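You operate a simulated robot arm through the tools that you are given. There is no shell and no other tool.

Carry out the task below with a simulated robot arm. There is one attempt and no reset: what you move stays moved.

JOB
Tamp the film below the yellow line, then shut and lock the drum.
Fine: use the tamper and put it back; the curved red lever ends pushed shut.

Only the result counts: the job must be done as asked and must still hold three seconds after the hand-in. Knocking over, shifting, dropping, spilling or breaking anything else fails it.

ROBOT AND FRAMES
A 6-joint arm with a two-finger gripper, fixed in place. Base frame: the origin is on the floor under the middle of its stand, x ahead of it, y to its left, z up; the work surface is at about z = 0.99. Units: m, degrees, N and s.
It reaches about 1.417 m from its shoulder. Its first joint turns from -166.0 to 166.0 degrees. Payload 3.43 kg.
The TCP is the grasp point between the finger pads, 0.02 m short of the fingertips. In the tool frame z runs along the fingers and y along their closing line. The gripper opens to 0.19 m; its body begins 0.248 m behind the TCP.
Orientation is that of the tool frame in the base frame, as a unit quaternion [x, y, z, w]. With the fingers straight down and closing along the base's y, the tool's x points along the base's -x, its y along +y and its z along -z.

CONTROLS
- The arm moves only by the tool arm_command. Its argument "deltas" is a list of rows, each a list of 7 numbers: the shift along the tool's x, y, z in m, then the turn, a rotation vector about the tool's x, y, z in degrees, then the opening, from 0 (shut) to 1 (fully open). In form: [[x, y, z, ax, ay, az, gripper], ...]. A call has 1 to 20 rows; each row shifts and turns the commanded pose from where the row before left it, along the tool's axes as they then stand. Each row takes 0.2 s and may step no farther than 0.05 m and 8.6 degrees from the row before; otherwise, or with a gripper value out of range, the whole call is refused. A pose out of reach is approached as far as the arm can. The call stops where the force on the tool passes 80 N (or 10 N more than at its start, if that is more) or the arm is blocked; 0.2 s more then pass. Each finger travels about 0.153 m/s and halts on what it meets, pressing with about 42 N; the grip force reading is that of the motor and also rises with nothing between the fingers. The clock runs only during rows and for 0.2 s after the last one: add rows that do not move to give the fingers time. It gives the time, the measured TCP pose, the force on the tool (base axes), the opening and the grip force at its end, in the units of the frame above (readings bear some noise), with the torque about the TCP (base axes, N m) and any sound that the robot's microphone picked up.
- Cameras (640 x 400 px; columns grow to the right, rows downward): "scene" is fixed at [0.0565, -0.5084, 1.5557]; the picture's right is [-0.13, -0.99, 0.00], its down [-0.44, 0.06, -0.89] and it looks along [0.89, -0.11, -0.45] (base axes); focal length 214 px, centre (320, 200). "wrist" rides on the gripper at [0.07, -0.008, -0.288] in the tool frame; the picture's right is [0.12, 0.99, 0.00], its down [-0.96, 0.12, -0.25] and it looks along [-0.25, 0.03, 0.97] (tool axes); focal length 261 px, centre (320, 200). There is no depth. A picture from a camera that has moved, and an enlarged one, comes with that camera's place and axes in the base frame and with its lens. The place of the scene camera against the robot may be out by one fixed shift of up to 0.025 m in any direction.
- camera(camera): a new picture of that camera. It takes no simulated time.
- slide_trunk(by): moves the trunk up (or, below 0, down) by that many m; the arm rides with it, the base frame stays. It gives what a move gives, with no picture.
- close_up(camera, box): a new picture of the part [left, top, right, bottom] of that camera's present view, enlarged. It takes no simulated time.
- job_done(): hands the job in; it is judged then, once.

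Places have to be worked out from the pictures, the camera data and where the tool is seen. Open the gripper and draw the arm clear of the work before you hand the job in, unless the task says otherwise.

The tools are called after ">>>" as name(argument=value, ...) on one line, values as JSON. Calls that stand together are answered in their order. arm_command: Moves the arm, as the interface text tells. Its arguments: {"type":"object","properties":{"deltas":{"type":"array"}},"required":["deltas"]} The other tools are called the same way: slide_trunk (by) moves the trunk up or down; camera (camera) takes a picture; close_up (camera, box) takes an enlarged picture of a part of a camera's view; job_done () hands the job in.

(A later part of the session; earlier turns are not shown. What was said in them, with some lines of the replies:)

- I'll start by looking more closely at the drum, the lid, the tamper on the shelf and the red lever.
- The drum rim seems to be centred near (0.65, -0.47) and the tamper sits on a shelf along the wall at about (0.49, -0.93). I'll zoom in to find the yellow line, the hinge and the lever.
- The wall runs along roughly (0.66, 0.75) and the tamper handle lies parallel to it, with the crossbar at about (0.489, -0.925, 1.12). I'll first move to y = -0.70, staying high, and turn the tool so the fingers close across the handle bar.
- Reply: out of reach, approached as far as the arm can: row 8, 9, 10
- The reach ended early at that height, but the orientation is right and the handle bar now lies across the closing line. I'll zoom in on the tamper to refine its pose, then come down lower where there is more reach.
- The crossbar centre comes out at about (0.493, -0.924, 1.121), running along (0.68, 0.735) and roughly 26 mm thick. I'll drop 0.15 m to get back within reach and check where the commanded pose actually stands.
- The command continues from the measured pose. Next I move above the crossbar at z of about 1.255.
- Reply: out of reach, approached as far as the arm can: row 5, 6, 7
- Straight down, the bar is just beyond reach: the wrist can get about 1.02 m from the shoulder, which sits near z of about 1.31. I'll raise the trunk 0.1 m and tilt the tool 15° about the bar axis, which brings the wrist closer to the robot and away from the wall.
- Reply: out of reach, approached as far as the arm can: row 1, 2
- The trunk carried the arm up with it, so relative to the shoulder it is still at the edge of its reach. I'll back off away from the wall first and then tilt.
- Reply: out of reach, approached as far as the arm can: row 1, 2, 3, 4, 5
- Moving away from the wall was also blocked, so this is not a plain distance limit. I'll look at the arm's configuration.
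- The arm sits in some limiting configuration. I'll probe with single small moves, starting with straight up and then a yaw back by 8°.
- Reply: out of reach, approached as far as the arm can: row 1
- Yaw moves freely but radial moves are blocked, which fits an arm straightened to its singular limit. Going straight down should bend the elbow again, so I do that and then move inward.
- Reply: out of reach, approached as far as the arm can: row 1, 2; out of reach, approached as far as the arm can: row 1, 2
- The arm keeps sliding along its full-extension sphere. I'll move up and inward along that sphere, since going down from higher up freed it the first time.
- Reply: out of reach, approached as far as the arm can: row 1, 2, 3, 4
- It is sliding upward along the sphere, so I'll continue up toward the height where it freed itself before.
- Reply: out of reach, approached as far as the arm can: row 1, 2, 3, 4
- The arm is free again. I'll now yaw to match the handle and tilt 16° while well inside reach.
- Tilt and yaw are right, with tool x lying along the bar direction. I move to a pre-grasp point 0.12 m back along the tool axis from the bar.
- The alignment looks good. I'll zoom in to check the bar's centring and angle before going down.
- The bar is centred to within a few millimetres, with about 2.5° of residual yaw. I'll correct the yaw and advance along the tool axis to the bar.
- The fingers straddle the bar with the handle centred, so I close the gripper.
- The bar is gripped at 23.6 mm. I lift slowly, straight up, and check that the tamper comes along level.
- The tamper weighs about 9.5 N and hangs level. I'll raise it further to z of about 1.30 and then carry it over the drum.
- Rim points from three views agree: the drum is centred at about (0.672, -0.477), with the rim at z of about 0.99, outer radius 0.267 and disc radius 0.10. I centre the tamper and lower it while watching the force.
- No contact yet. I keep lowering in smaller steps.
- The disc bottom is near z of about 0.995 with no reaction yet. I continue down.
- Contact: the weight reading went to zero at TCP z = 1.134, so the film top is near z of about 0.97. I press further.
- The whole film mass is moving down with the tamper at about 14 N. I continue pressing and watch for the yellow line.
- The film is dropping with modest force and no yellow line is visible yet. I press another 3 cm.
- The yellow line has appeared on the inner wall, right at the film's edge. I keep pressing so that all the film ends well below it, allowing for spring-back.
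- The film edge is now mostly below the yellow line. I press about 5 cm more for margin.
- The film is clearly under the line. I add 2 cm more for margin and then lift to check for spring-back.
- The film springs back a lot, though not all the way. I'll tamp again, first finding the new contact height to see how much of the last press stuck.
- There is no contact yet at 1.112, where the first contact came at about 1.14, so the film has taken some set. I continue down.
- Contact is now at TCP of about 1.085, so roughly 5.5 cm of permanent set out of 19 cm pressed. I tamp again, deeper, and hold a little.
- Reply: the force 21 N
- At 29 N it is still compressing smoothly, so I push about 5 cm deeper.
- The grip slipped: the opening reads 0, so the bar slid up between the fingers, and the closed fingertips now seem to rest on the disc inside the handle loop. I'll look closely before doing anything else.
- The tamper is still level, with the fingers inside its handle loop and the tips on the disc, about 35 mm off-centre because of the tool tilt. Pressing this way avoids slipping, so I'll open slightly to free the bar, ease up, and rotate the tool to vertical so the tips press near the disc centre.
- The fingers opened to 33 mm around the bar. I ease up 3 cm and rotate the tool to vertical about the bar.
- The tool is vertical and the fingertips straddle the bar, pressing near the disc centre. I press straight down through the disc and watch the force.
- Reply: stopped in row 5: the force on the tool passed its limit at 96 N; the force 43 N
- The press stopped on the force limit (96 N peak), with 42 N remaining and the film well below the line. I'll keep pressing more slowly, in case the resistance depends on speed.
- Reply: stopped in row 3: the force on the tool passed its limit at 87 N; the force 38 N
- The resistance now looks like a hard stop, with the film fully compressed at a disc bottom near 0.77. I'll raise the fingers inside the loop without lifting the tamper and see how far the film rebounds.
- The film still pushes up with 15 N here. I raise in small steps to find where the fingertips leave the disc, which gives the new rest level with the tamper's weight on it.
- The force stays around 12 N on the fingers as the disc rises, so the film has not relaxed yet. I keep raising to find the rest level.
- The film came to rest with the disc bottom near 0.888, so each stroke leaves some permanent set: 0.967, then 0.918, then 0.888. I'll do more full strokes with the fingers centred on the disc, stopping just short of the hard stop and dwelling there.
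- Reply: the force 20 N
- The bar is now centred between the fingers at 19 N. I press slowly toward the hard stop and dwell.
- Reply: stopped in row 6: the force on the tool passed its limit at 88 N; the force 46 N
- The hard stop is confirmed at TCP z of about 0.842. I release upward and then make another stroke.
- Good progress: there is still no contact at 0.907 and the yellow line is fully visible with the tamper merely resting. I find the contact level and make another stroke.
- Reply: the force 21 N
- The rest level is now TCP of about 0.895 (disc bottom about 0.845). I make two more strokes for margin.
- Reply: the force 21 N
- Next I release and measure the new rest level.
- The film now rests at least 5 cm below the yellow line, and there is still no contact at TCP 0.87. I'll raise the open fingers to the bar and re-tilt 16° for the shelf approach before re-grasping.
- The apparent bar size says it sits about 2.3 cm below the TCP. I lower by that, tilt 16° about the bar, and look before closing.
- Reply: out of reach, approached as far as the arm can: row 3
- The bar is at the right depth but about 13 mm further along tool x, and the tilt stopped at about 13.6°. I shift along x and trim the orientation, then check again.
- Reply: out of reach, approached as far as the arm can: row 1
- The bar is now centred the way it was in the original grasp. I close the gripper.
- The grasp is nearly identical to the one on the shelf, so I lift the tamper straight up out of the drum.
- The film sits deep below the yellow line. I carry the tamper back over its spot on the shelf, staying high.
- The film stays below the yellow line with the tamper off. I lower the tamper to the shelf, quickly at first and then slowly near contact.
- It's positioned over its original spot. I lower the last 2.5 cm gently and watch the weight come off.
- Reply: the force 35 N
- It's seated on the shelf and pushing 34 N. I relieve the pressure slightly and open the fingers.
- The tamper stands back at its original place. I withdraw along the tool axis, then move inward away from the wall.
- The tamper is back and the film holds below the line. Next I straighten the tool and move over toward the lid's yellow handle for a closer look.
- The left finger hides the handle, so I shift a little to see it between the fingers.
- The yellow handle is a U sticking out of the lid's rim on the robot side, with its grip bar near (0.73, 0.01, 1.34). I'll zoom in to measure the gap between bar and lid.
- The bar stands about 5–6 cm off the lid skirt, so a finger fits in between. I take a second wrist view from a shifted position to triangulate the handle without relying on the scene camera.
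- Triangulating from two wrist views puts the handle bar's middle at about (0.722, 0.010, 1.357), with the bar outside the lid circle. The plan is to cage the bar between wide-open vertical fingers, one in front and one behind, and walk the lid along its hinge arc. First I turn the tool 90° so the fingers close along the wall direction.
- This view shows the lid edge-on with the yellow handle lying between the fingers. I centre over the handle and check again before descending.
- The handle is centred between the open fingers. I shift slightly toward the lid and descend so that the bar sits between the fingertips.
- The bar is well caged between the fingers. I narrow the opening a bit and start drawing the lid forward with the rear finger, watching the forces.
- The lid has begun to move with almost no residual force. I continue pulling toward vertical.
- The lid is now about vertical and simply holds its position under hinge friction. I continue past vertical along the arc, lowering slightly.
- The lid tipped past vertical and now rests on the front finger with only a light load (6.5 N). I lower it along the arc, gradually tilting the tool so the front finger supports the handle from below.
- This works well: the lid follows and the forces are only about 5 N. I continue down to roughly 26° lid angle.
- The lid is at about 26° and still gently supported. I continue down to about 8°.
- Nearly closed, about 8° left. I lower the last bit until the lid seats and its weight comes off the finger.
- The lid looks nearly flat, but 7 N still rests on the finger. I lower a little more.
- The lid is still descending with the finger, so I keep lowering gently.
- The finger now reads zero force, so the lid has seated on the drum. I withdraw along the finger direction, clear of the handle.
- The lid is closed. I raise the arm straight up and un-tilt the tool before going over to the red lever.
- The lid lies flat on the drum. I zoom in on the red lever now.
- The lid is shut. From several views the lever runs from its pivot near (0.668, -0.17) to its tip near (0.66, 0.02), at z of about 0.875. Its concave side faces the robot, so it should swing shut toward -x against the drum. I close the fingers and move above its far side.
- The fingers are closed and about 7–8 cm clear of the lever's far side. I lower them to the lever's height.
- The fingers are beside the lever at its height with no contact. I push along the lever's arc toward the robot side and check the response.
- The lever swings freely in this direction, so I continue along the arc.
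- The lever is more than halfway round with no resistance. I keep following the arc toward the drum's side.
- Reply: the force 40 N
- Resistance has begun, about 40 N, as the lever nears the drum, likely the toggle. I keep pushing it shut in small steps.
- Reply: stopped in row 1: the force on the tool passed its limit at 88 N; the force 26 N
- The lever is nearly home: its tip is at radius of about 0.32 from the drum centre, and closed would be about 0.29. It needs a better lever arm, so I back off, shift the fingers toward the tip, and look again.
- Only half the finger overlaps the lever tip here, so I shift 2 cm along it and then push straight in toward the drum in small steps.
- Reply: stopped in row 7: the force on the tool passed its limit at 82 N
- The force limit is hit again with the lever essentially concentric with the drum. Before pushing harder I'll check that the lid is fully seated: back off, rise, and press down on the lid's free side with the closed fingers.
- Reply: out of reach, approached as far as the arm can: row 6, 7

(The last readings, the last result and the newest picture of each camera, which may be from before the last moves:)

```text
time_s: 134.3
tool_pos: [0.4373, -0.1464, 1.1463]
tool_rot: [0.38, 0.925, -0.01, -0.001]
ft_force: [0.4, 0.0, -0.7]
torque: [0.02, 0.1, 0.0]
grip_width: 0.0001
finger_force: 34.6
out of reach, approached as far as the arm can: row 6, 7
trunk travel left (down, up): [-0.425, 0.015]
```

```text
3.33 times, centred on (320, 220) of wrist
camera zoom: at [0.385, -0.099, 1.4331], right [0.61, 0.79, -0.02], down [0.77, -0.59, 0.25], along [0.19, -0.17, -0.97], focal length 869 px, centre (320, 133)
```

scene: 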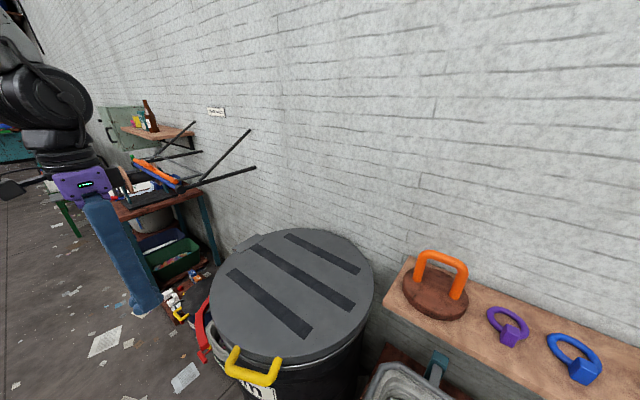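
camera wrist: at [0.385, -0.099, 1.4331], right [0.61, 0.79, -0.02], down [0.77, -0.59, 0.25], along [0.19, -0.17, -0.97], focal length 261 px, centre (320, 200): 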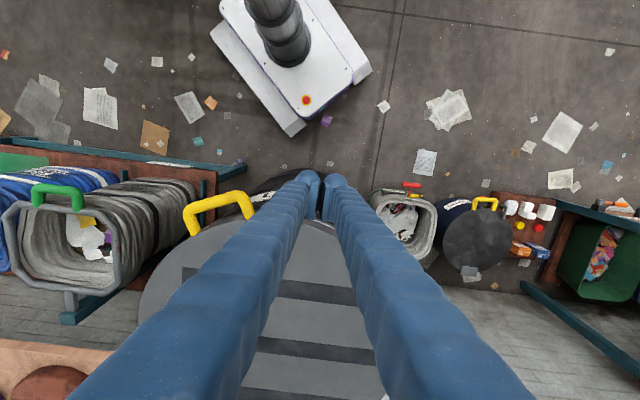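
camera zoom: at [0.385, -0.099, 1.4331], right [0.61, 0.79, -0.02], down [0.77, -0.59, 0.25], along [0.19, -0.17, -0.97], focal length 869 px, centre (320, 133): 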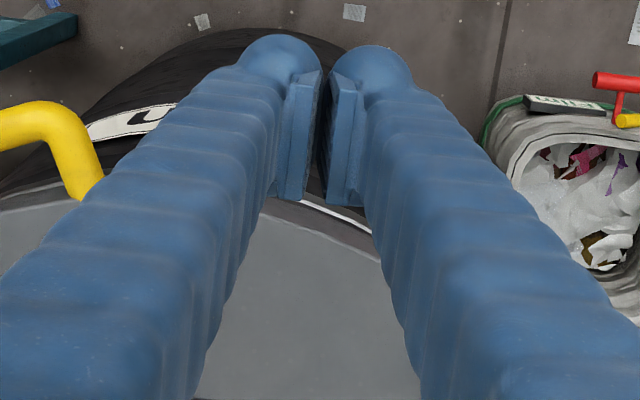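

The lever's outer segment is already nearly tangent to the drum, but a gap remains. I move over the lid's free side and press down to make sure it is fully seated.

>>> arm_command(deltas=[[-0.0389, -0.0253, 0, 0, 0, 0, 0.0], [-0.0389, -0.0253, 0, 0, 0, 0, 0.0], [-0.0389, -0.0253, 0, 0, 0, 0, 0.0], [-0.0389, -0.0253, 0, 0, 0, 0, 0.0], [-0.0389, -0.0253, 0, 0, 0, 0, 0.0], [-0.0389, -0.0253, 0, 0, 0, 0, 0.0], [-0.0389, -0.0253, 0, 0, 0, 0, 0.0], [-0.0389, -0.0253, 0, 0, 0, 0, 0.0], [-0.0389, -0.0253, 0, 0, 0, 0, 0.0], [-0.0389, -0.0253, 0, 0, 0, 0, 0.0], [0, 0, 0.03, 0, 0, 0, 0.0], [0, 0, 0.03, 0, 0, 0, 0.0], [0, 0, 0.02, 0, 0, 0, 0.0], [0, 0, 0, 0, 0, 0, 0.0]])

>>> arm_command(deltas=[[0, 0, 0.01, 0, 0, 0, 0.0], [0, 0, 0, 0, 0, 0, 0.0]])

>>> arm_command(deltas=[[0, 0, 0.01, 0, 0, 0, 0.0], [0, 0, 0, 0, 0, 0, 0.0]])

>>> camera(camera="scene")

```text
time_s: 137.3
tool_pos: [0.5349, -0.5988, 1.0771]
tool_rot: [0.379, 0.925, -0.009, 0.0]
ft_force: [0.1, 0.0, -0.1]
torque: [-0.04, -0.01, 0.0]
grip_width: 0.0
finger_force: 34.7
trunk travel left (down, up): [-0.425, 0.015]
```

```text
time_s: 137.9
tool_pos: [0.5351, -0.5981, 1.0652]
tool_rot: [0.379, 0.925, -0.009, -0.001]
ft_force: [0.4, 0.2, 0.1]
torque: [-0.02, -0.03, 0.0]
grip_width: 0.0
finger_force: 34.7
trunk travel left (down, up): [-0.425, 0.015]
```

```text
time_s: 138.5
tool_pos: [0.5354, -0.5988, 1.0559]
tool_rot: [0.38, 0.925, -0.008, 0.0]
ft_force: [0.3, -0.9, -0.3]
torque: [-0.01, 0.01, 0.01]
grip_width: 0.0
finger_force: 34.5
trunk travel left (down, up): [-0.425, 0.015]
```

```text
taken
```

scene: 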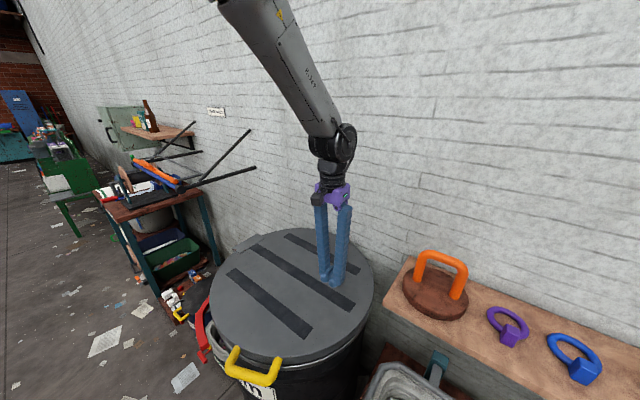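

Still no contact at TCP 1.056. I keep lowering in 1 cm steps to feel for the lid.

>>> arm_command(deltas=[[0, 0, 0.01, 0, 0, 0, 0.0], [0, 0, 0, 0, 0, 0, 0.0]])

>>> arm_command(deltas=[[0, 0, 0.01, 0, 0, 0, 0.0], [0, 0, 0, 0, 0, 0, 0.0]])

>>> arm_command(deltas=[[0, 0, 0.01, 0, 0, 0, 0.0], [0, 0, 0, 0, 0, 0, 0.0]])

>>> arm_command(deltas=[[0, 0, 0.01, 0, 0, 0, 0.0], [0, 0, 0, 0, 0, 0, 0.0]])

```text
time_s: 139.1
tool_pos: [0.5361, -0.5995, 1.0444]
tool_rot: [0.38, 0.925, -0.009, -0.001]
ft_force: [-0.7, -0.2, -0.8]
torque: [-0.01, -0.02, 0.01]
grip_width: 0.0002
finger_force: 34.5
trunk travel left (down, up): [-0.425, 0.015]
```

```text
time_s: 139.7
tool_pos: [0.5349, -0.5999, 1.0339]
tool_rot: [0.379, 0.925, -0.01, 0.0]
ft_force: [-0.4, -0.7, -0.2]
torque: [0.02, -0.02, -0.04]
grip_width: 0.0
finger_force: 34.7
trunk travel left (down, up): [-0.425, 0.015]
```

```text
time_s: 140.3
tool_pos: [0.5371, -0.6, 1.0234]
tool_rot: [0.38, 0.925, -0.009, -0.002]
ft_force: [0.3, -0.5, 0.3]
torque: [-0.02, -0.01, -0.03]
grip_width: 0.0003
finger_force: 33.9
trunk travel left (down, up): [-0.425, 0.015]
```

```text
time_s: 140.9
tool_pos: [0.5363, -0.5993, 1.0145]
tool_rot: [0.379, 0.925, -0.009, 0.0]
ft_force: [-0.3, 0.1, 0.4]
torque: [0.01, -0.01, -0.01]
grip_width: 0.0
finger_force: 34.6
trunk travel left (down, up): [-0.425, 0.015]
```

>>> arm_command(deltas=[[0, 0, 0.006, 0, 0, 0, 0.0], [0, 0, 0, 0, 0, 0, 0.0]])

>>> arm_command(deltas=[[0, 0, 0.006, 0, 0, 0, 0.0], [0, 0, 0, 0, 0, 0, 0.0]])

>>> arm_command(deltas=[[0, 0, 0.006, 0, 0, 0, 0.0], [0, 0, 0, 0, 0, 0, 0.0]])

>>> arm_command(deltas=[[0, 0, 0.006, 0, 0, 0, 0.0], [0, 0, 0, 0, 0, 0, 0.0]])

```text
time_s: 141.5
tool_pos: [0.5359, -0.5988, 1.0091]
tool_rot: [0.38, 0.925, -0.009, 0.0]
ft_force: [0.9, 0.1, 0.0]
torque: [0.0, 0.01, 0.01]
grip_width: 0.0
finger_force: 34.4
trunk travel left (down, up): [-0.425, 0.015]
```

```text
time_s: 142.1
tool_pos: [0.5358, -0.5982, 1.0026]
tool_rot: [0.379, 0.925, -0.009, -0.001]
ft_force: [-0.5, 1.1, -0.5]
torque: [-0.01, -0.03, -0.02]
grip_width: 0.0001
finger_force: 33.8
trunk travel left (down, up): [-0.425, 0.015]
```

```text
time_s: 142.7
tool_pos: [0.5341, -0.5985, 0.9959]
tool_rot: [0.379, 0.925, -0.009, -0.001]
ft_force: [0.0, -0.2, -0.4]
torque: [-0.01, 0.01, 0.05]
grip_width: 0.0
finger_force: 34.6
trunk travel left (down, up): [-0.425, 0.015]
```

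```text
time_s: 143.3
tool_pos: [0.5331, -0.5987, 0.9898]
tool_rot: [0.379, 0.925, -0.009, -0.001]
ft_force: [-1.3, 0.0, 0.1]
torque: [-0.01, 0.01, 0.0]
grip_width: 0.0
finger_force: 34.5
trunk travel left (down, up): [-0.425, 0.015]
```

>>> arm_command(deltas=[[0, 0, 0.007, 0, 0, 0, 0.0], [0, 0, 0, 0, 0, 0, 0.0]])

>>> arm_command(deltas=[[0, 0, 0.007, 0, 0, 0, 0.0], [0, 0, 0, 0, 0, 0, 0.0]])

>>> close_up(camera="scene", box=[280, 180, 400, 320])

>>> camera(camera="wrist")

```text
time_s: 143.9
tool_pos: [0.5347, -0.5993, 0.9827]
tool_rot: [0.38, 0.925, -0.01, -0.001]
ft_force: [0.7, -0.2, 0.0]
torque: [-0.02, 0.01, 0.01]
grip_width: 0.0
finger_force: 34.7
trunk travel left (down, up): [-0.425, 0.015]
```

```text
time_s: 144.5
tool_pos: [0.5348, -0.5995, 0.9755]
tool_rot: [0.38, 0.925, -0.01, -0.001]
ft_force: [0.2, -0.2, -0.1]
torque: [0.03, 0.0, -0.04]
grip_width: 0.0
finger_force: 34.0
trunk travel left (down, up): [-0.425, 0.015]
```

```text
2.86 times, centred on (340, 250) of scene
camera zoom: at [0.0565, -0.5084, 1.5557], right [-0.13, -0.99, 0.0], down [-0.44, 0.06, -0.89], along [0.89, -0.11, -0.45], focal length 613 px, centre (263, 57)
```

zoom: 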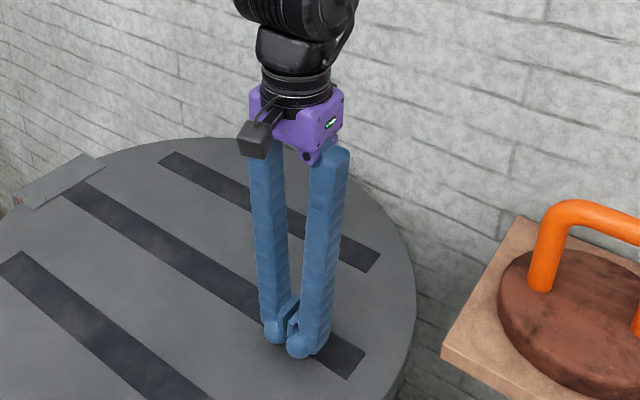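

```text
taken
camera wrist: at [0.4822, -0.5522, 1.2613], right [0.61, 0.79, -0.02], down [0.77, -0.59, 0.25], along [0.19, -0.17, -0.97], focal length 261 px, centre (320, 200)
```

wrist: 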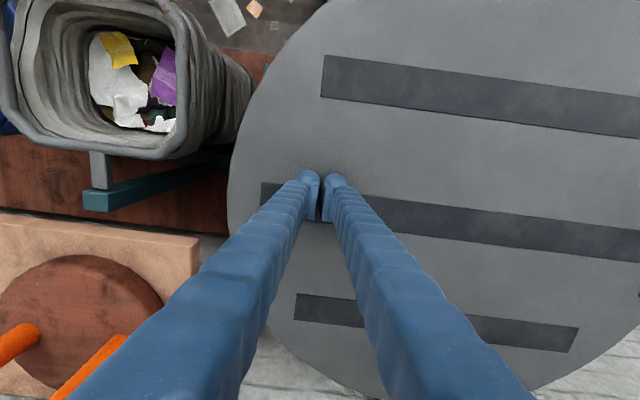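

The contact shadow shows the tips are very near the lid. I continue down.

>>> arm_command(deltas=[[0, 0, 0.006, 0, 0, 0, 0.0], [0, 0, 0, 0, 0, 0, 0.0]])

>>> arm_command(deltas=[[0, 0, 0.006, 0, 0, 0, 0.0], [0, 0, 0, 0, 0, 0, 0.0]])

>>> arm_command(deltas=[[0, 0, 0.006, 0, 0, 0, 0.0], [0, 0, 0, 0, 0, 0, 0.0]])

```text
time_s: 145.1
tool_pos: [0.5356, -0.5986, 0.9695]
tool_rot: [0.379, 0.925, -0.009, -0.001]
ft_force: [-1.1, -0.3, 0.1]
torque: [-0.03, -0.04, 0.02]
grip_width: 0.0
finger_force: 34.7
trunk travel left (down, up): [-0.425, 0.015]
```

```text
time_s: 145.7
tool_pos: [0.5353, -0.5986, 0.9636]
tool_rot: [0.379, 0.925, -0.009, -0.001]
ft_force: [-0.2, 0.8, 3.7]
torque: [0.06, -0.05, -0.01]
grip_width: 0.0001
finger_force: 34.1
trunk travel left (down, up): [-0.425, 0.015]
```

```text
time_s: 146.3
tool_pos: [0.5352, -0.6001, 0.9626]
tool_rot: [0.38, 0.925, -0.01, 0.003]
ft_force: [0.7, 3.6, 49.2]
torque: [0.66, -0.07, -0.05]
grip_width: 0.0061
finger_force: 34.4
trunk travel left (down, up): [-0.425, 0.015]
```

Contact came at TCP 0.963 and was immediately stiff (49 N), so the lid is fully seated with its top at z of about 0.943. I rise and look straight down at the lever with open fingers to judge its state.

>>> arm_command(deltas=[[0, 0, -0.02, 0, 0, 0, 0.0], [0, 0, -0.045, 0, 0, 0, 0.2], [0, 0, -0.045, 0, 0, 0, 0.5], [0, 0, -0.045, 0, 0, 0, 0.8], [0, 0, -0.045, 0, 0, 0, 0.9], [0, 0, -0.045, 0, 0, 0, 0.9], [0.036, 0.03, -0.01, 0, 0, 0, 0.9], [0.036, 0.03, -0.01, 0, 0, 0, 0.9], [0.036, 0.03, -0.01, 0, 0, 0, 0.9], [0.036, 0.03, -0.01, 0, 0, 0, 0.9], [0.036, 0.03, -0.01, 0, 0, 0, 0.9], [0.036, 0.03, -0.01, 0, 0, 0, 0.9], [0.036, 0.03, -0.01, 0, 0, 0, 0.9], [0.036, 0.03, -0.01, 0, 0, 0, 0.9], [0, 0, 0, 0, 0, 0, 0.9]])

>>> camera(camera="wrist")

>>> camera(camera="scene")

```text
time_s: 149.5
tool_pos: [0.4965, -0.2219, 1.2796]
tool_rot: [0.38, 0.925, -0.009, -0.001]
ft_force: [0.0, 0.1, 0.0]
torque: [-0.02, 0.03, 0.04]
grip_width: 0.1711
finger_force: 0.1
trunk travel left (down, up): [-0.425, 0.015]
```

```text
taken
camera wrist: at [0.4447, -0.1752, 1.5653], right [0.61, 0.79, -0.02], down [0.77, -0.59, 0.25], along [0.19, -0.17, -0.97], focal length 261 px, centre (320, 200)
```

wrist: 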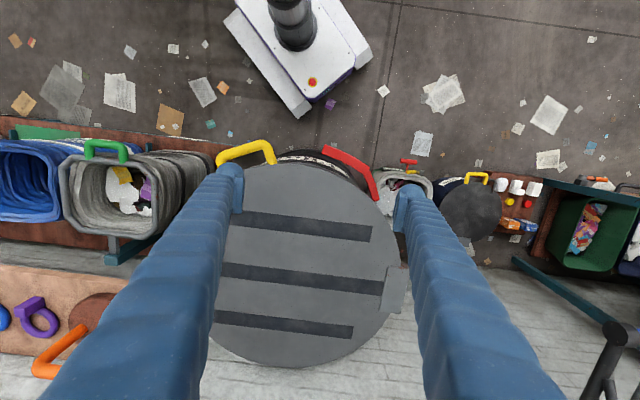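

```text
taken
```

scene: 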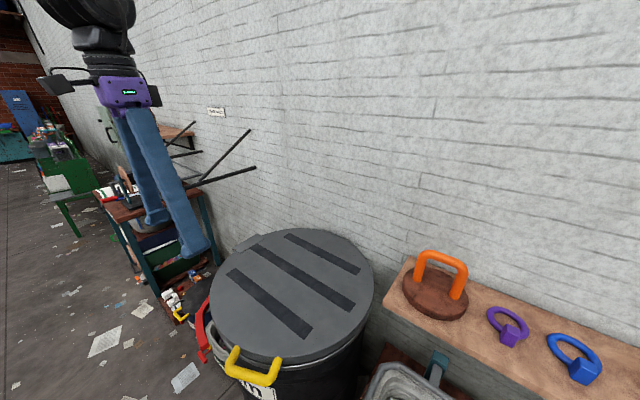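

>>> close_up(camera="wrist", box=[280, 120, 420, 230])

>>> close_up(camera="wrist", box=[200, 110, 420, 380])

```text
3.64 times, centred on (350, 175) of wrist
camera zoom: at [0.4447, -0.1752, 1.5653], right [0.61, 0.79, -0.02], down [0.77, -0.59, 0.25], along [0.19, -0.17, -0.97], focal length 948 px, centre (211, 291)
```

zoom: 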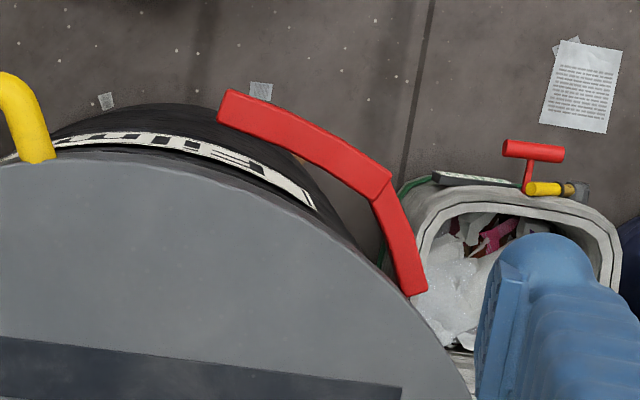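

```text
1.48 times, centred on (310, 245) of wrist
camera zoom: at [0.4447, -0.1752, 1.5653], right [0.61, 0.79, -0.02], down [0.77, -0.59, 0.25], along [0.19, -0.17, -0.97], focal length 386 px, centre (335, 133)
```

zoom: 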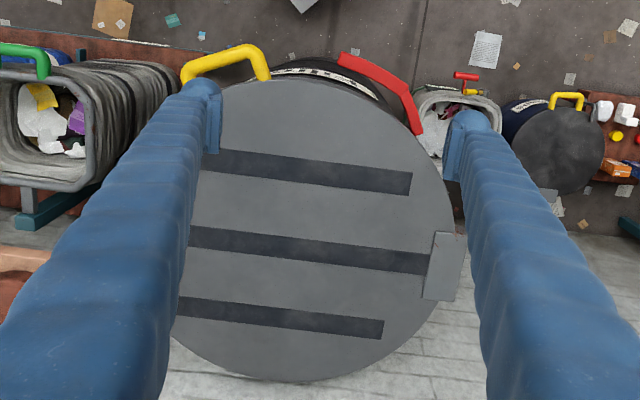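

From above, the lever now lies along the drum side, concave toward it, with its tip 2–4 cm off the rim. To tell whether this is the end of its travel, I'll look at it from the side with a tilted camera.

>>> arm_command(deltas=[[0.0129, 0.035, 0.0163, 0, 0, 0, 0.9], [0.0129, 0.035, 0.0163, 0, 0, 0, 0.9], [0.0129, 0.035, 0.0163, 0, 0, 0, 0.9], [0.0129, 0.035, 0.0163, 0, 0, 0, 0.9], [0.0129, 0.035, 0.0163, 0, 0, 0, 0.9], [0.0129, 0.035, 0.0163, 0, 0, 0, 0.9], [0.0129, 0.035, 0.0163, 0, 0, 0, 0.9], [0.0129, 0.035, 0.0163, 0, 0, 0, 0.9], [0, 0, 0, 0, -8.5, 0, 0.9], [0, 0, 0, 0, -8.5, 0, 0.9], [0, 0, 0, 0, -8.5, 0, 0.9], [0, 0, 0, 0, -8.5, 0, 0.9], [0, 0, 0, 0, 0, 0, 0.9]])

>>> camera(camera="wrist")

```text
time_s: 152.3
tool_pos: [0.623, 0.0471, 1.1416]
tool_rot: [0.359, 0.885, -0.12, 0.271]
ft_force: [-1.4, -0.8, 0.2]
torque: [0.02, 0.0, 0.02]
grip_width: 0.1709
finger_force: 0.1
trunk travel left (down, up): [-0.425, 0.015]
```

```text
taken
camera wrist: at [0.4626, 0.1978, 1.3383], right [0.62, 0.78, -0.08], down [0.56, -0.37, 0.75], along [0.55, -0.51, -0.66], focal length 261 px, centre (320, 200)
```

wrist: 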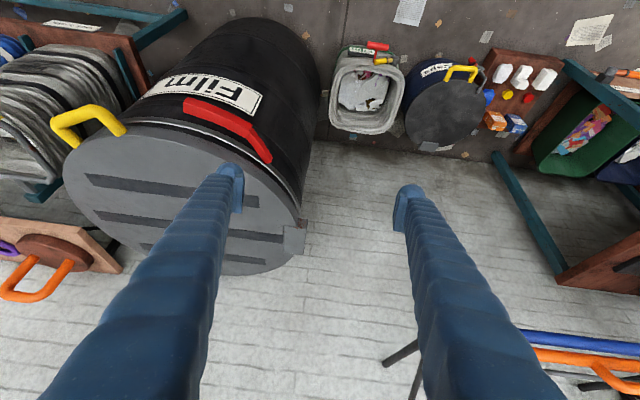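

>>> close_up(camera="wrist", box=[120, 50, 320, 200])

>>> close_up(camera="wrist", box=[170, 80, 290, 180])

```text
2.67 times, centred on (220, 125) of wrist
camera zoom: at [0.4626, 0.1978, 1.3383], right [0.62, 0.78, -0.08], down [0.56, -0.37, 0.75], along [0.55, -0.51, -0.66], focal length 695 px, centre (587, 400)
```

zoom: 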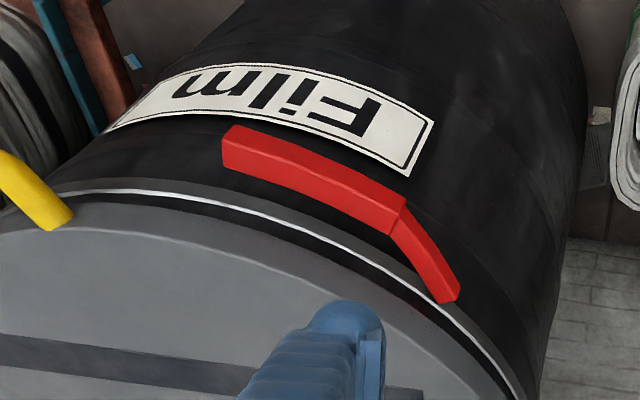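

```text
4.00 times, centred on (230, 130) of wrist
camera zoom: at [0.4626, 0.1978, 1.3383], right [0.62, 0.78, -0.08], down [0.56, -0.37, 0.75], along [0.55, -0.51, -0.66], focal length 1043 px, centre (680, 480)
```

zoom: 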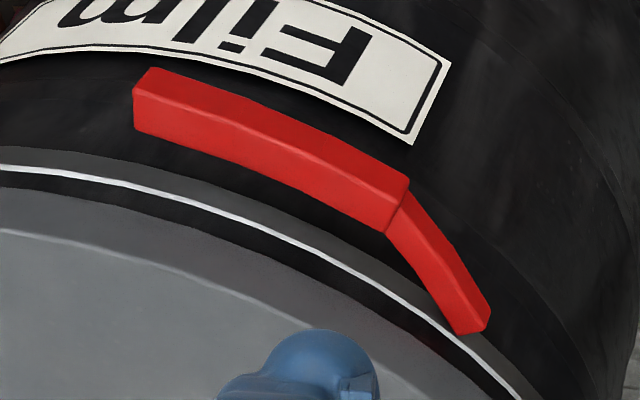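

The side view shows the lever's outer segment parallel to the drum wall, held off by its cranked first segment, so it looks shut at its stop. To be sure there's no remaining toggle, I'll do one more careful push at the tip in tiny steps. First I straighten the tool and close the fingers.

>>> arm_command(deltas=[[0, 0, 0, 0, 8.5, 0, 0.5], [0, 0, 0, 0, 8.5, 0, 0.2], [0, 0, 0, 0, 8.5, 0, 0.0], [0, 0, 0, 0, 8.5, 0, 0.0], [-0.0154, -0.0319, 0, 0, 0, 0, 0.0], [-0.0154, -0.0319, 0, 0, 0, 0, 0.0], [0, 0, 0.045, 0, 0, 0, 0.0], [0, 0, 0.045, 0, 0, 0, 0.0], [0, 0, 0.045, 0, 0, 0, 0.0], [0, 0, 0.045, 0, 0, 0, 0.0], [0, 0, 0.045, 0, 0, 0, 0.0], [0, 0, 0.04, 0, 0, 0, 0.0], [0, 0, 0, 0, 0, 0, 0.0]])

>>> camera(camera="wrist")

```text
time_s: 155.1
tool_pos: [0.5994, -0.0234, 0.8785]
tool_rot: [0.379, 0.925, -0.009, -0.001]
ft_force: [0.0, 0.5, 0.1]
torque: [-0.02, -0.06, 0.0]
grip_width: 0.0002
finger_force: 33.9
trunk travel left (down, up): [-0.425, 0.015]
```

```text
taken
camera wrist: at [0.5463, 0.0239, 1.1645], right [0.61, 0.79, -0.02], down [0.77, -0.59, 0.25], along [0.19, -0.17, -0.97], focal length 261 px, centre (320, 200)
```

wrist: 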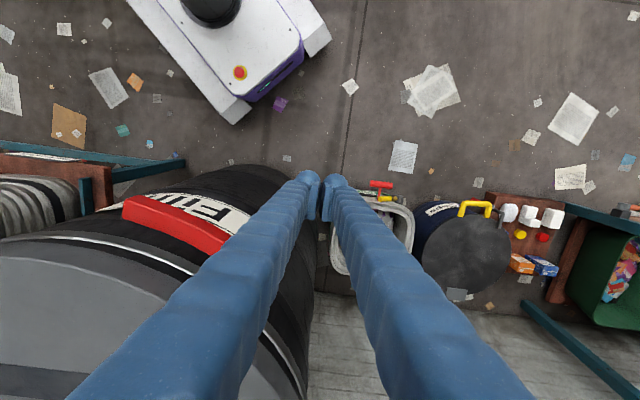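

>>> arm_command(deltas=[[0.0051, -0.0425, 0, 0, 0, 0, 0.0], [0.0051, -0.0425, 0, 0, 0, 0, 0.0], [0.0051, -0.0425, 0, 0, 0, 0, 0.0], [0.0051, -0.0425, 0, 0, 0, 0, 0.0], [-0.0094, -0.0033, 0, 0, 0, 0, 0.0], [-0.0094, -0.0033, 0, 0, 0, 0, 0.0], [0, 0, 0, 0, 0, 0, 0.0]])

>>> close_up(camera="wrist", box=[240, 150, 400, 290])

```text
time_s: 156.7
tool_pos: [0.4768, -0.1472, 0.883]
tool_rot: [0.38, 0.925, -0.01, -0.001]
ft_force: [-0.2, -0.5, -0.2]
torque: [0.13, -0.02, -0.01]
grip_width: 0.0001
finger_force: 33.9
out of reach, approached as far as the arm can: row 1, 2, 3, 4
trunk travel left (down, up): [-0.425, 0.015]
```

```text
2.86 times, centred on (320, 220) of wrist
camera zoom: at [0.4241, -0.0993, 1.1681], right [0.61, 0.79, -0.02], down [0.77, -0.59, 0.25], along [0.19, -0.17, -0.97], focal length 745 px, centre (320, 143)
```

zoom: 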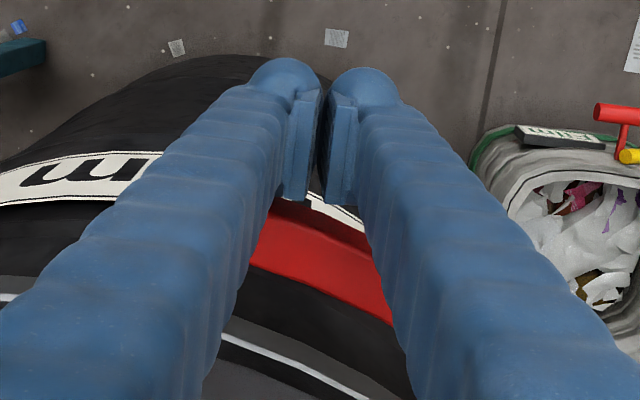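

Fingers are just short of the lever. I push in small increments, reading the force each time.

>>> arm_command(deltas=[[-0.0056, -0.002, 0, 0, 0, 0, 0.0], [0, 0, 0, 0, 0, 0, 0.0]])

>>> arm_command(deltas=[[-0.0056, -0.002, 0, 0, 0, 0, 0.0], [0, 0, 0, 0, 0, 0, 0.0]])

>>> arm_command(deltas=[[-0.0037, -0.0013, 0, 0, 0, 0, 0.0], [0, 0, 0, 0, 0, 0, 0.0]])

>>> arm_command(deltas=[[-0.0037, -0.0013, 0, 0, 0, 0, 0.0], [0, 0, 0, 0, 0, 0, 0.0]])

```text
time_s: 157.3
tool_pos: [0.4803, -0.1503, 0.883]
tool_rot: [0.379, 0.925, -0.01, -0.001]
ft_force: [-0.9, 0.6, 0.7]
torque: [-0.07, 0.0, -0.01]
grip_width: 0.0
finger_force: 34.8
trunk travel left (down, up): [-0.425, 0.015]
```

```text
time_s: 157.9
tool_pos: [0.4817, -0.1524, 0.8821]
tool_rot: [0.379, 0.925, -0.01, -0.003]
ft_force: [-6.0, 11.1, -3.7]
torque: [0.15, 0.06, -0.06]
grip_width: 0.0
finger_force: 34.4
trunk travel left (down, up): [-0.425, 0.015]
```

```text
time_s: 158.5
tool_pos: [0.4808, -0.154, 0.8809]
tool_rot: [0.378, 0.926, -0.011, -0.003]
ft_force: [-16.6, 47.7, -9.3]
torque: [0.54, 0.08, -0.11]
grip_width: 0.0001
finger_force: 34.1
trunk travel left (down, up): [-0.425, 0.015]
```

```text
time_s: 159.1
tool_pos: [0.4794, -0.1556, 0.8807]
tool_rot: [0.378, 0.926, -0.011, -0.006]
ft_force: [-20.0, 74.6, -13.0]
torque: [0.86, -0.07, 0.02]
grip_width: 0.0
finger_force: 34.1
trunk travel left (down, up): [-0.425, 0.015]
```

The force rose to 78 N over only 3 mm of motion: a hard stop, so the lever is fully home. I back off gently, away from the lever, and rise.

>>> arm_command(deltas=[[0.005, 0.01, 0, 0, 0, 0, 0.0], [0.014, 0.0283, 0, 0, 0, 0, 0.0], [0.014, 0.0283, 0, 0, 0, 0, 0.0], [0.014, 0.0283, 0, 0, 0, 0, 0.0], [0, 0, -0.045, 0, 0, 0, 0.0], [0, 0, -0.045, 0, 0, 0, 0.0], [0, 0, -0.045, 0, 0, 0, 0.0], [0, 0, -0.045, 0, 0, 0, 0.0], [0, 0, -0.045, 0, 0, 0, 0.2], [0, 0, -0.045, 0, 0, 0, 0.4], [0, 0, -0.045, 0, 0, 0, 0.6], [0, 0, -0.045, 0, 0, 0, 0.8], [0, 0, 0, 0, 0, 0, 0.9], [0, 0, 0, 0, 0, 0, 0.9]])

>>> camera(camera="wrist")

>>> camera(camera="scene")

```text
time_s: 162.1
tool_pos: [0.4891, -0.0598, 1.151]
tool_rot: [0.378, 0.925, -0.038, 0.027]
ft_force: [-0.5, 0.3, 0.9]
torque: [0.06, -0.05, 0.08]
grip_width: 0.1709
finger_force: 0.1
out of reach, approached as far as the arm can: row 6, 7, 8, 9, 10, 11, 12
trunk travel left (down, up): [-0.425, 0.015]
```

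```text
taken
camera wrist: at [0.4279, 0.0077, 1.4301], right [0.61, 0.79, -0.06], down [0.76, -0.57, 0.32], along [0.21, -0.24, -0.95], focal length 261 px, centre (320, 200)
```

wrist: 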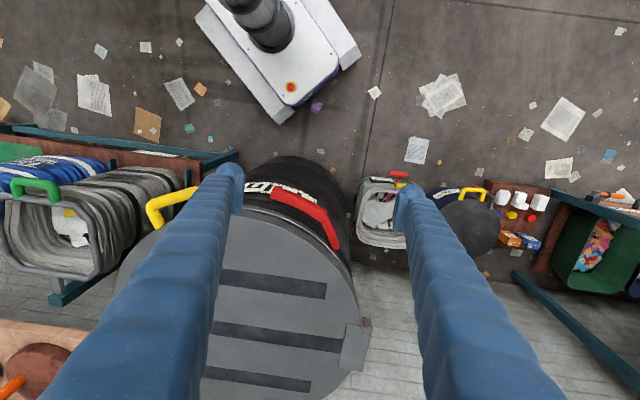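

```text
taken
```

scene: 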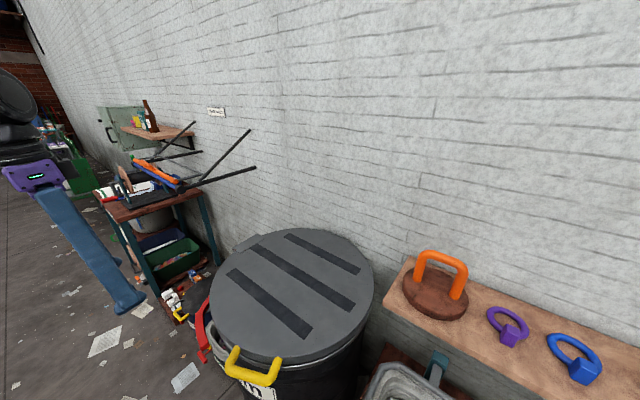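

The arm is near its folded-in limit, so I move outward first and then up, to draw clear.

>>> arm_command(deltas=[[0, 0.04, 0, 0, 0, 0, 0.9], [0, 0.04, 0, 0, 0, 0, 0.9], [0, 0.04, 0, 0, 0, 0, 0.9], [0, 0.02, -0.04, 0, 0, 0, 0.9], [0, 0.01, -0.045, 0, 0, 0, 0.9], [0, 0, -0.045, 0, 0, 0, 0.9], [0, 0, -0.045, 0, 0, 0, 0.9], [0, 0, -0.045, 0, 0, 0, 0.9], [0, 0, 0, 0, 0, 0, 0.9]])

>>> camera(camera="wrist")

>>> camera(camera="scene")

```text
time_s: 164.1
tool_pos: [0.5513, 0.0628, 1.2904]
tool_rot: [0.377, 0.921, -0.067, 0.065]
ft_force: [0.4, -0.5, 0.2]
torque: [-0.01, 0.12, -0.04]
grip_width: 0.1711
finger_force: 0.1
out of reach, approached as far as the arm can: row 1, 2, 3, 4, 5, 6, 7, 8
trunk travel left (down, up): [-0.425, 0.015]
```

```text
taken
camera wrist: at [0.4768, 0.152, 1.5616], right [0.61, 0.78, -0.09], down [0.74, -0.53, 0.4], along [0.26, -0.32, -0.91], focal length 261 px, centre (320, 200)
```

wrist: 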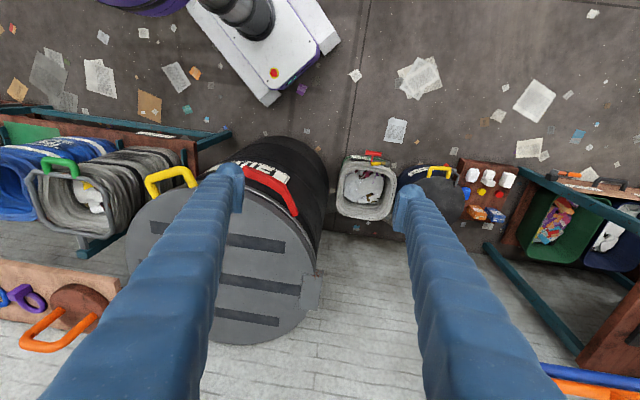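

```text
taken
```

scene: 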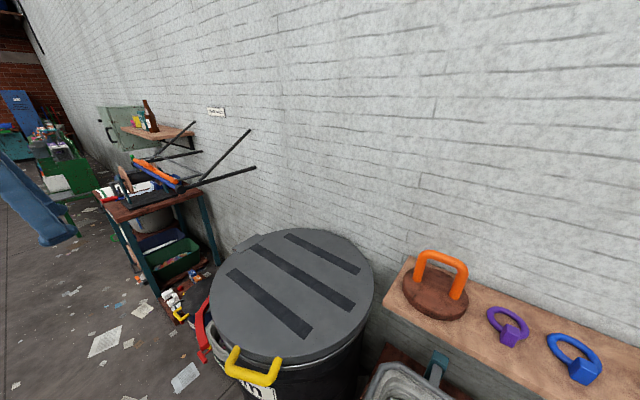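

The arm is up and clear with the gripper open. I make a last check of the lever, lid and tamper.

>>> close_up(camera="wrist", box=[120, 120, 340, 300])

>>> close_up(camera="scene", box=[170, 220, 400, 400])

>>> close_up(camera="scene", box=[360, 220, 640, 400])

```text
2.22 times, centred on (230, 210) of wrist
camera zoom: at [0.4768, 0.152, 1.5616], right [0.61, 0.78, -0.09], down [0.74, -0.53, 0.4], along [0.26, -0.32, -0.91], focal length 579 px, centre (520, 178)
```

zoom: 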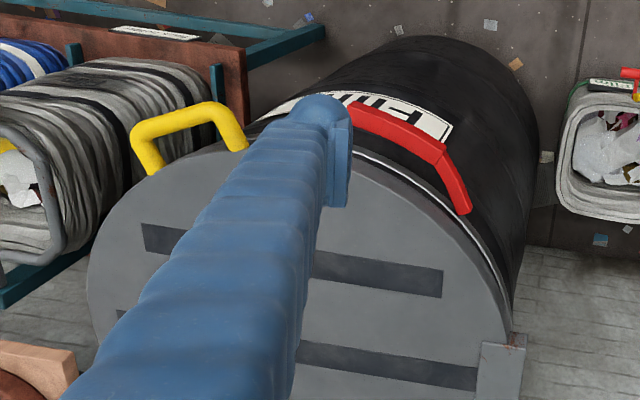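

```text
2.22 times, centred on (285, 310) of scene
camera zoom: at [0.0565, -0.5084, 1.5557], right [-0.13, -0.99, 0.0], down [-0.44, 0.06, -0.89], along [0.89, -0.11, -0.45], focal length 477 px, centre (398, -44)
```

zoom: 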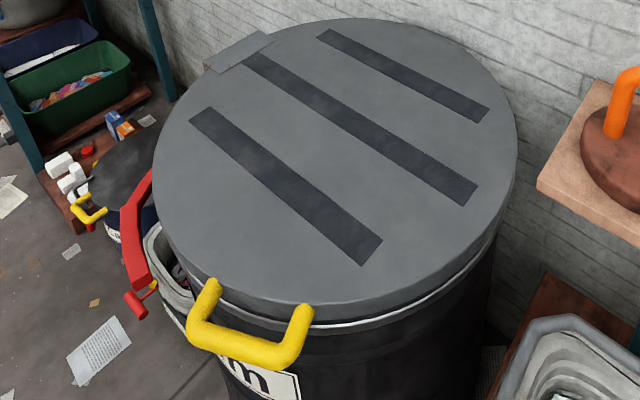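

```text
2.22 times, centred on (500, 310) of scene
camera zoom: at [0.0565, -0.5084, 1.5557], right [-0.13, -0.99, 0.0], down [-0.44, 0.06, -0.89], along [0.89, -0.11, -0.45], focal length 477 px, centre (-80, -44)
```

zoom: 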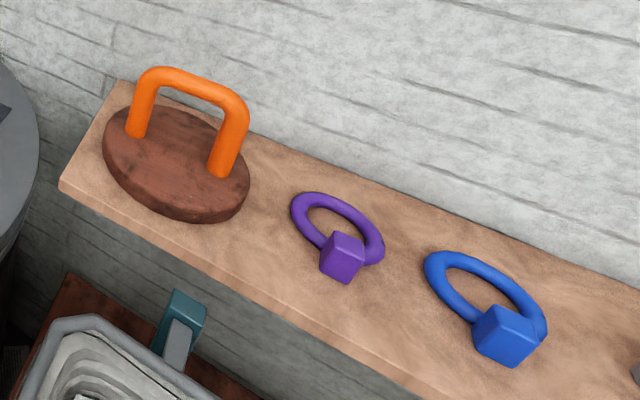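

I checked before handing in:
- **Tamper:** back in exactly its original place.
- **Film:** tamped below the yellow line before the lid went on.
- **Lid:** fully seated on the drum.
- **Red lever:** pushed to its hard stop along the drum.
- **Arm:** open and clear.

I hand the job in.

>>> job_done()

```text
The job is handed in.
```

The job is handed in: the film is tamped, the tamper is back, the lid is shut and the curved red lever is pushed shut. I did not tug on the lid to prove the lock holds.

- **Film:** It sprang back after each press, so I made several strokes. When the tamper came off, the film sat a few centimetres below the yellow line. I can't see it now that the lid is on.
- **Tamper:** During one hard press the handle slipped in the gripper. I finished tamping by pressing on the disc, re-gripped it, and set it back where it started on the shelf.
- **Lid:** I lowered it by its yellow handle, then pressed its free edge. It was solid under about 50 N, so it is fully seated.
- **Lever:** It swung freely about 97° and then hit a hard stop against the drum. A second push of nearly 80 N at the tip moved it only about 3 mm. It still stands 3–4 cm off the drum side. I took the stop as fully shut, but heard no click or other sign of a latch.

I saw nothing else knocked or moved. The gripper is open and the arm is clear, above and to the side of the drum.
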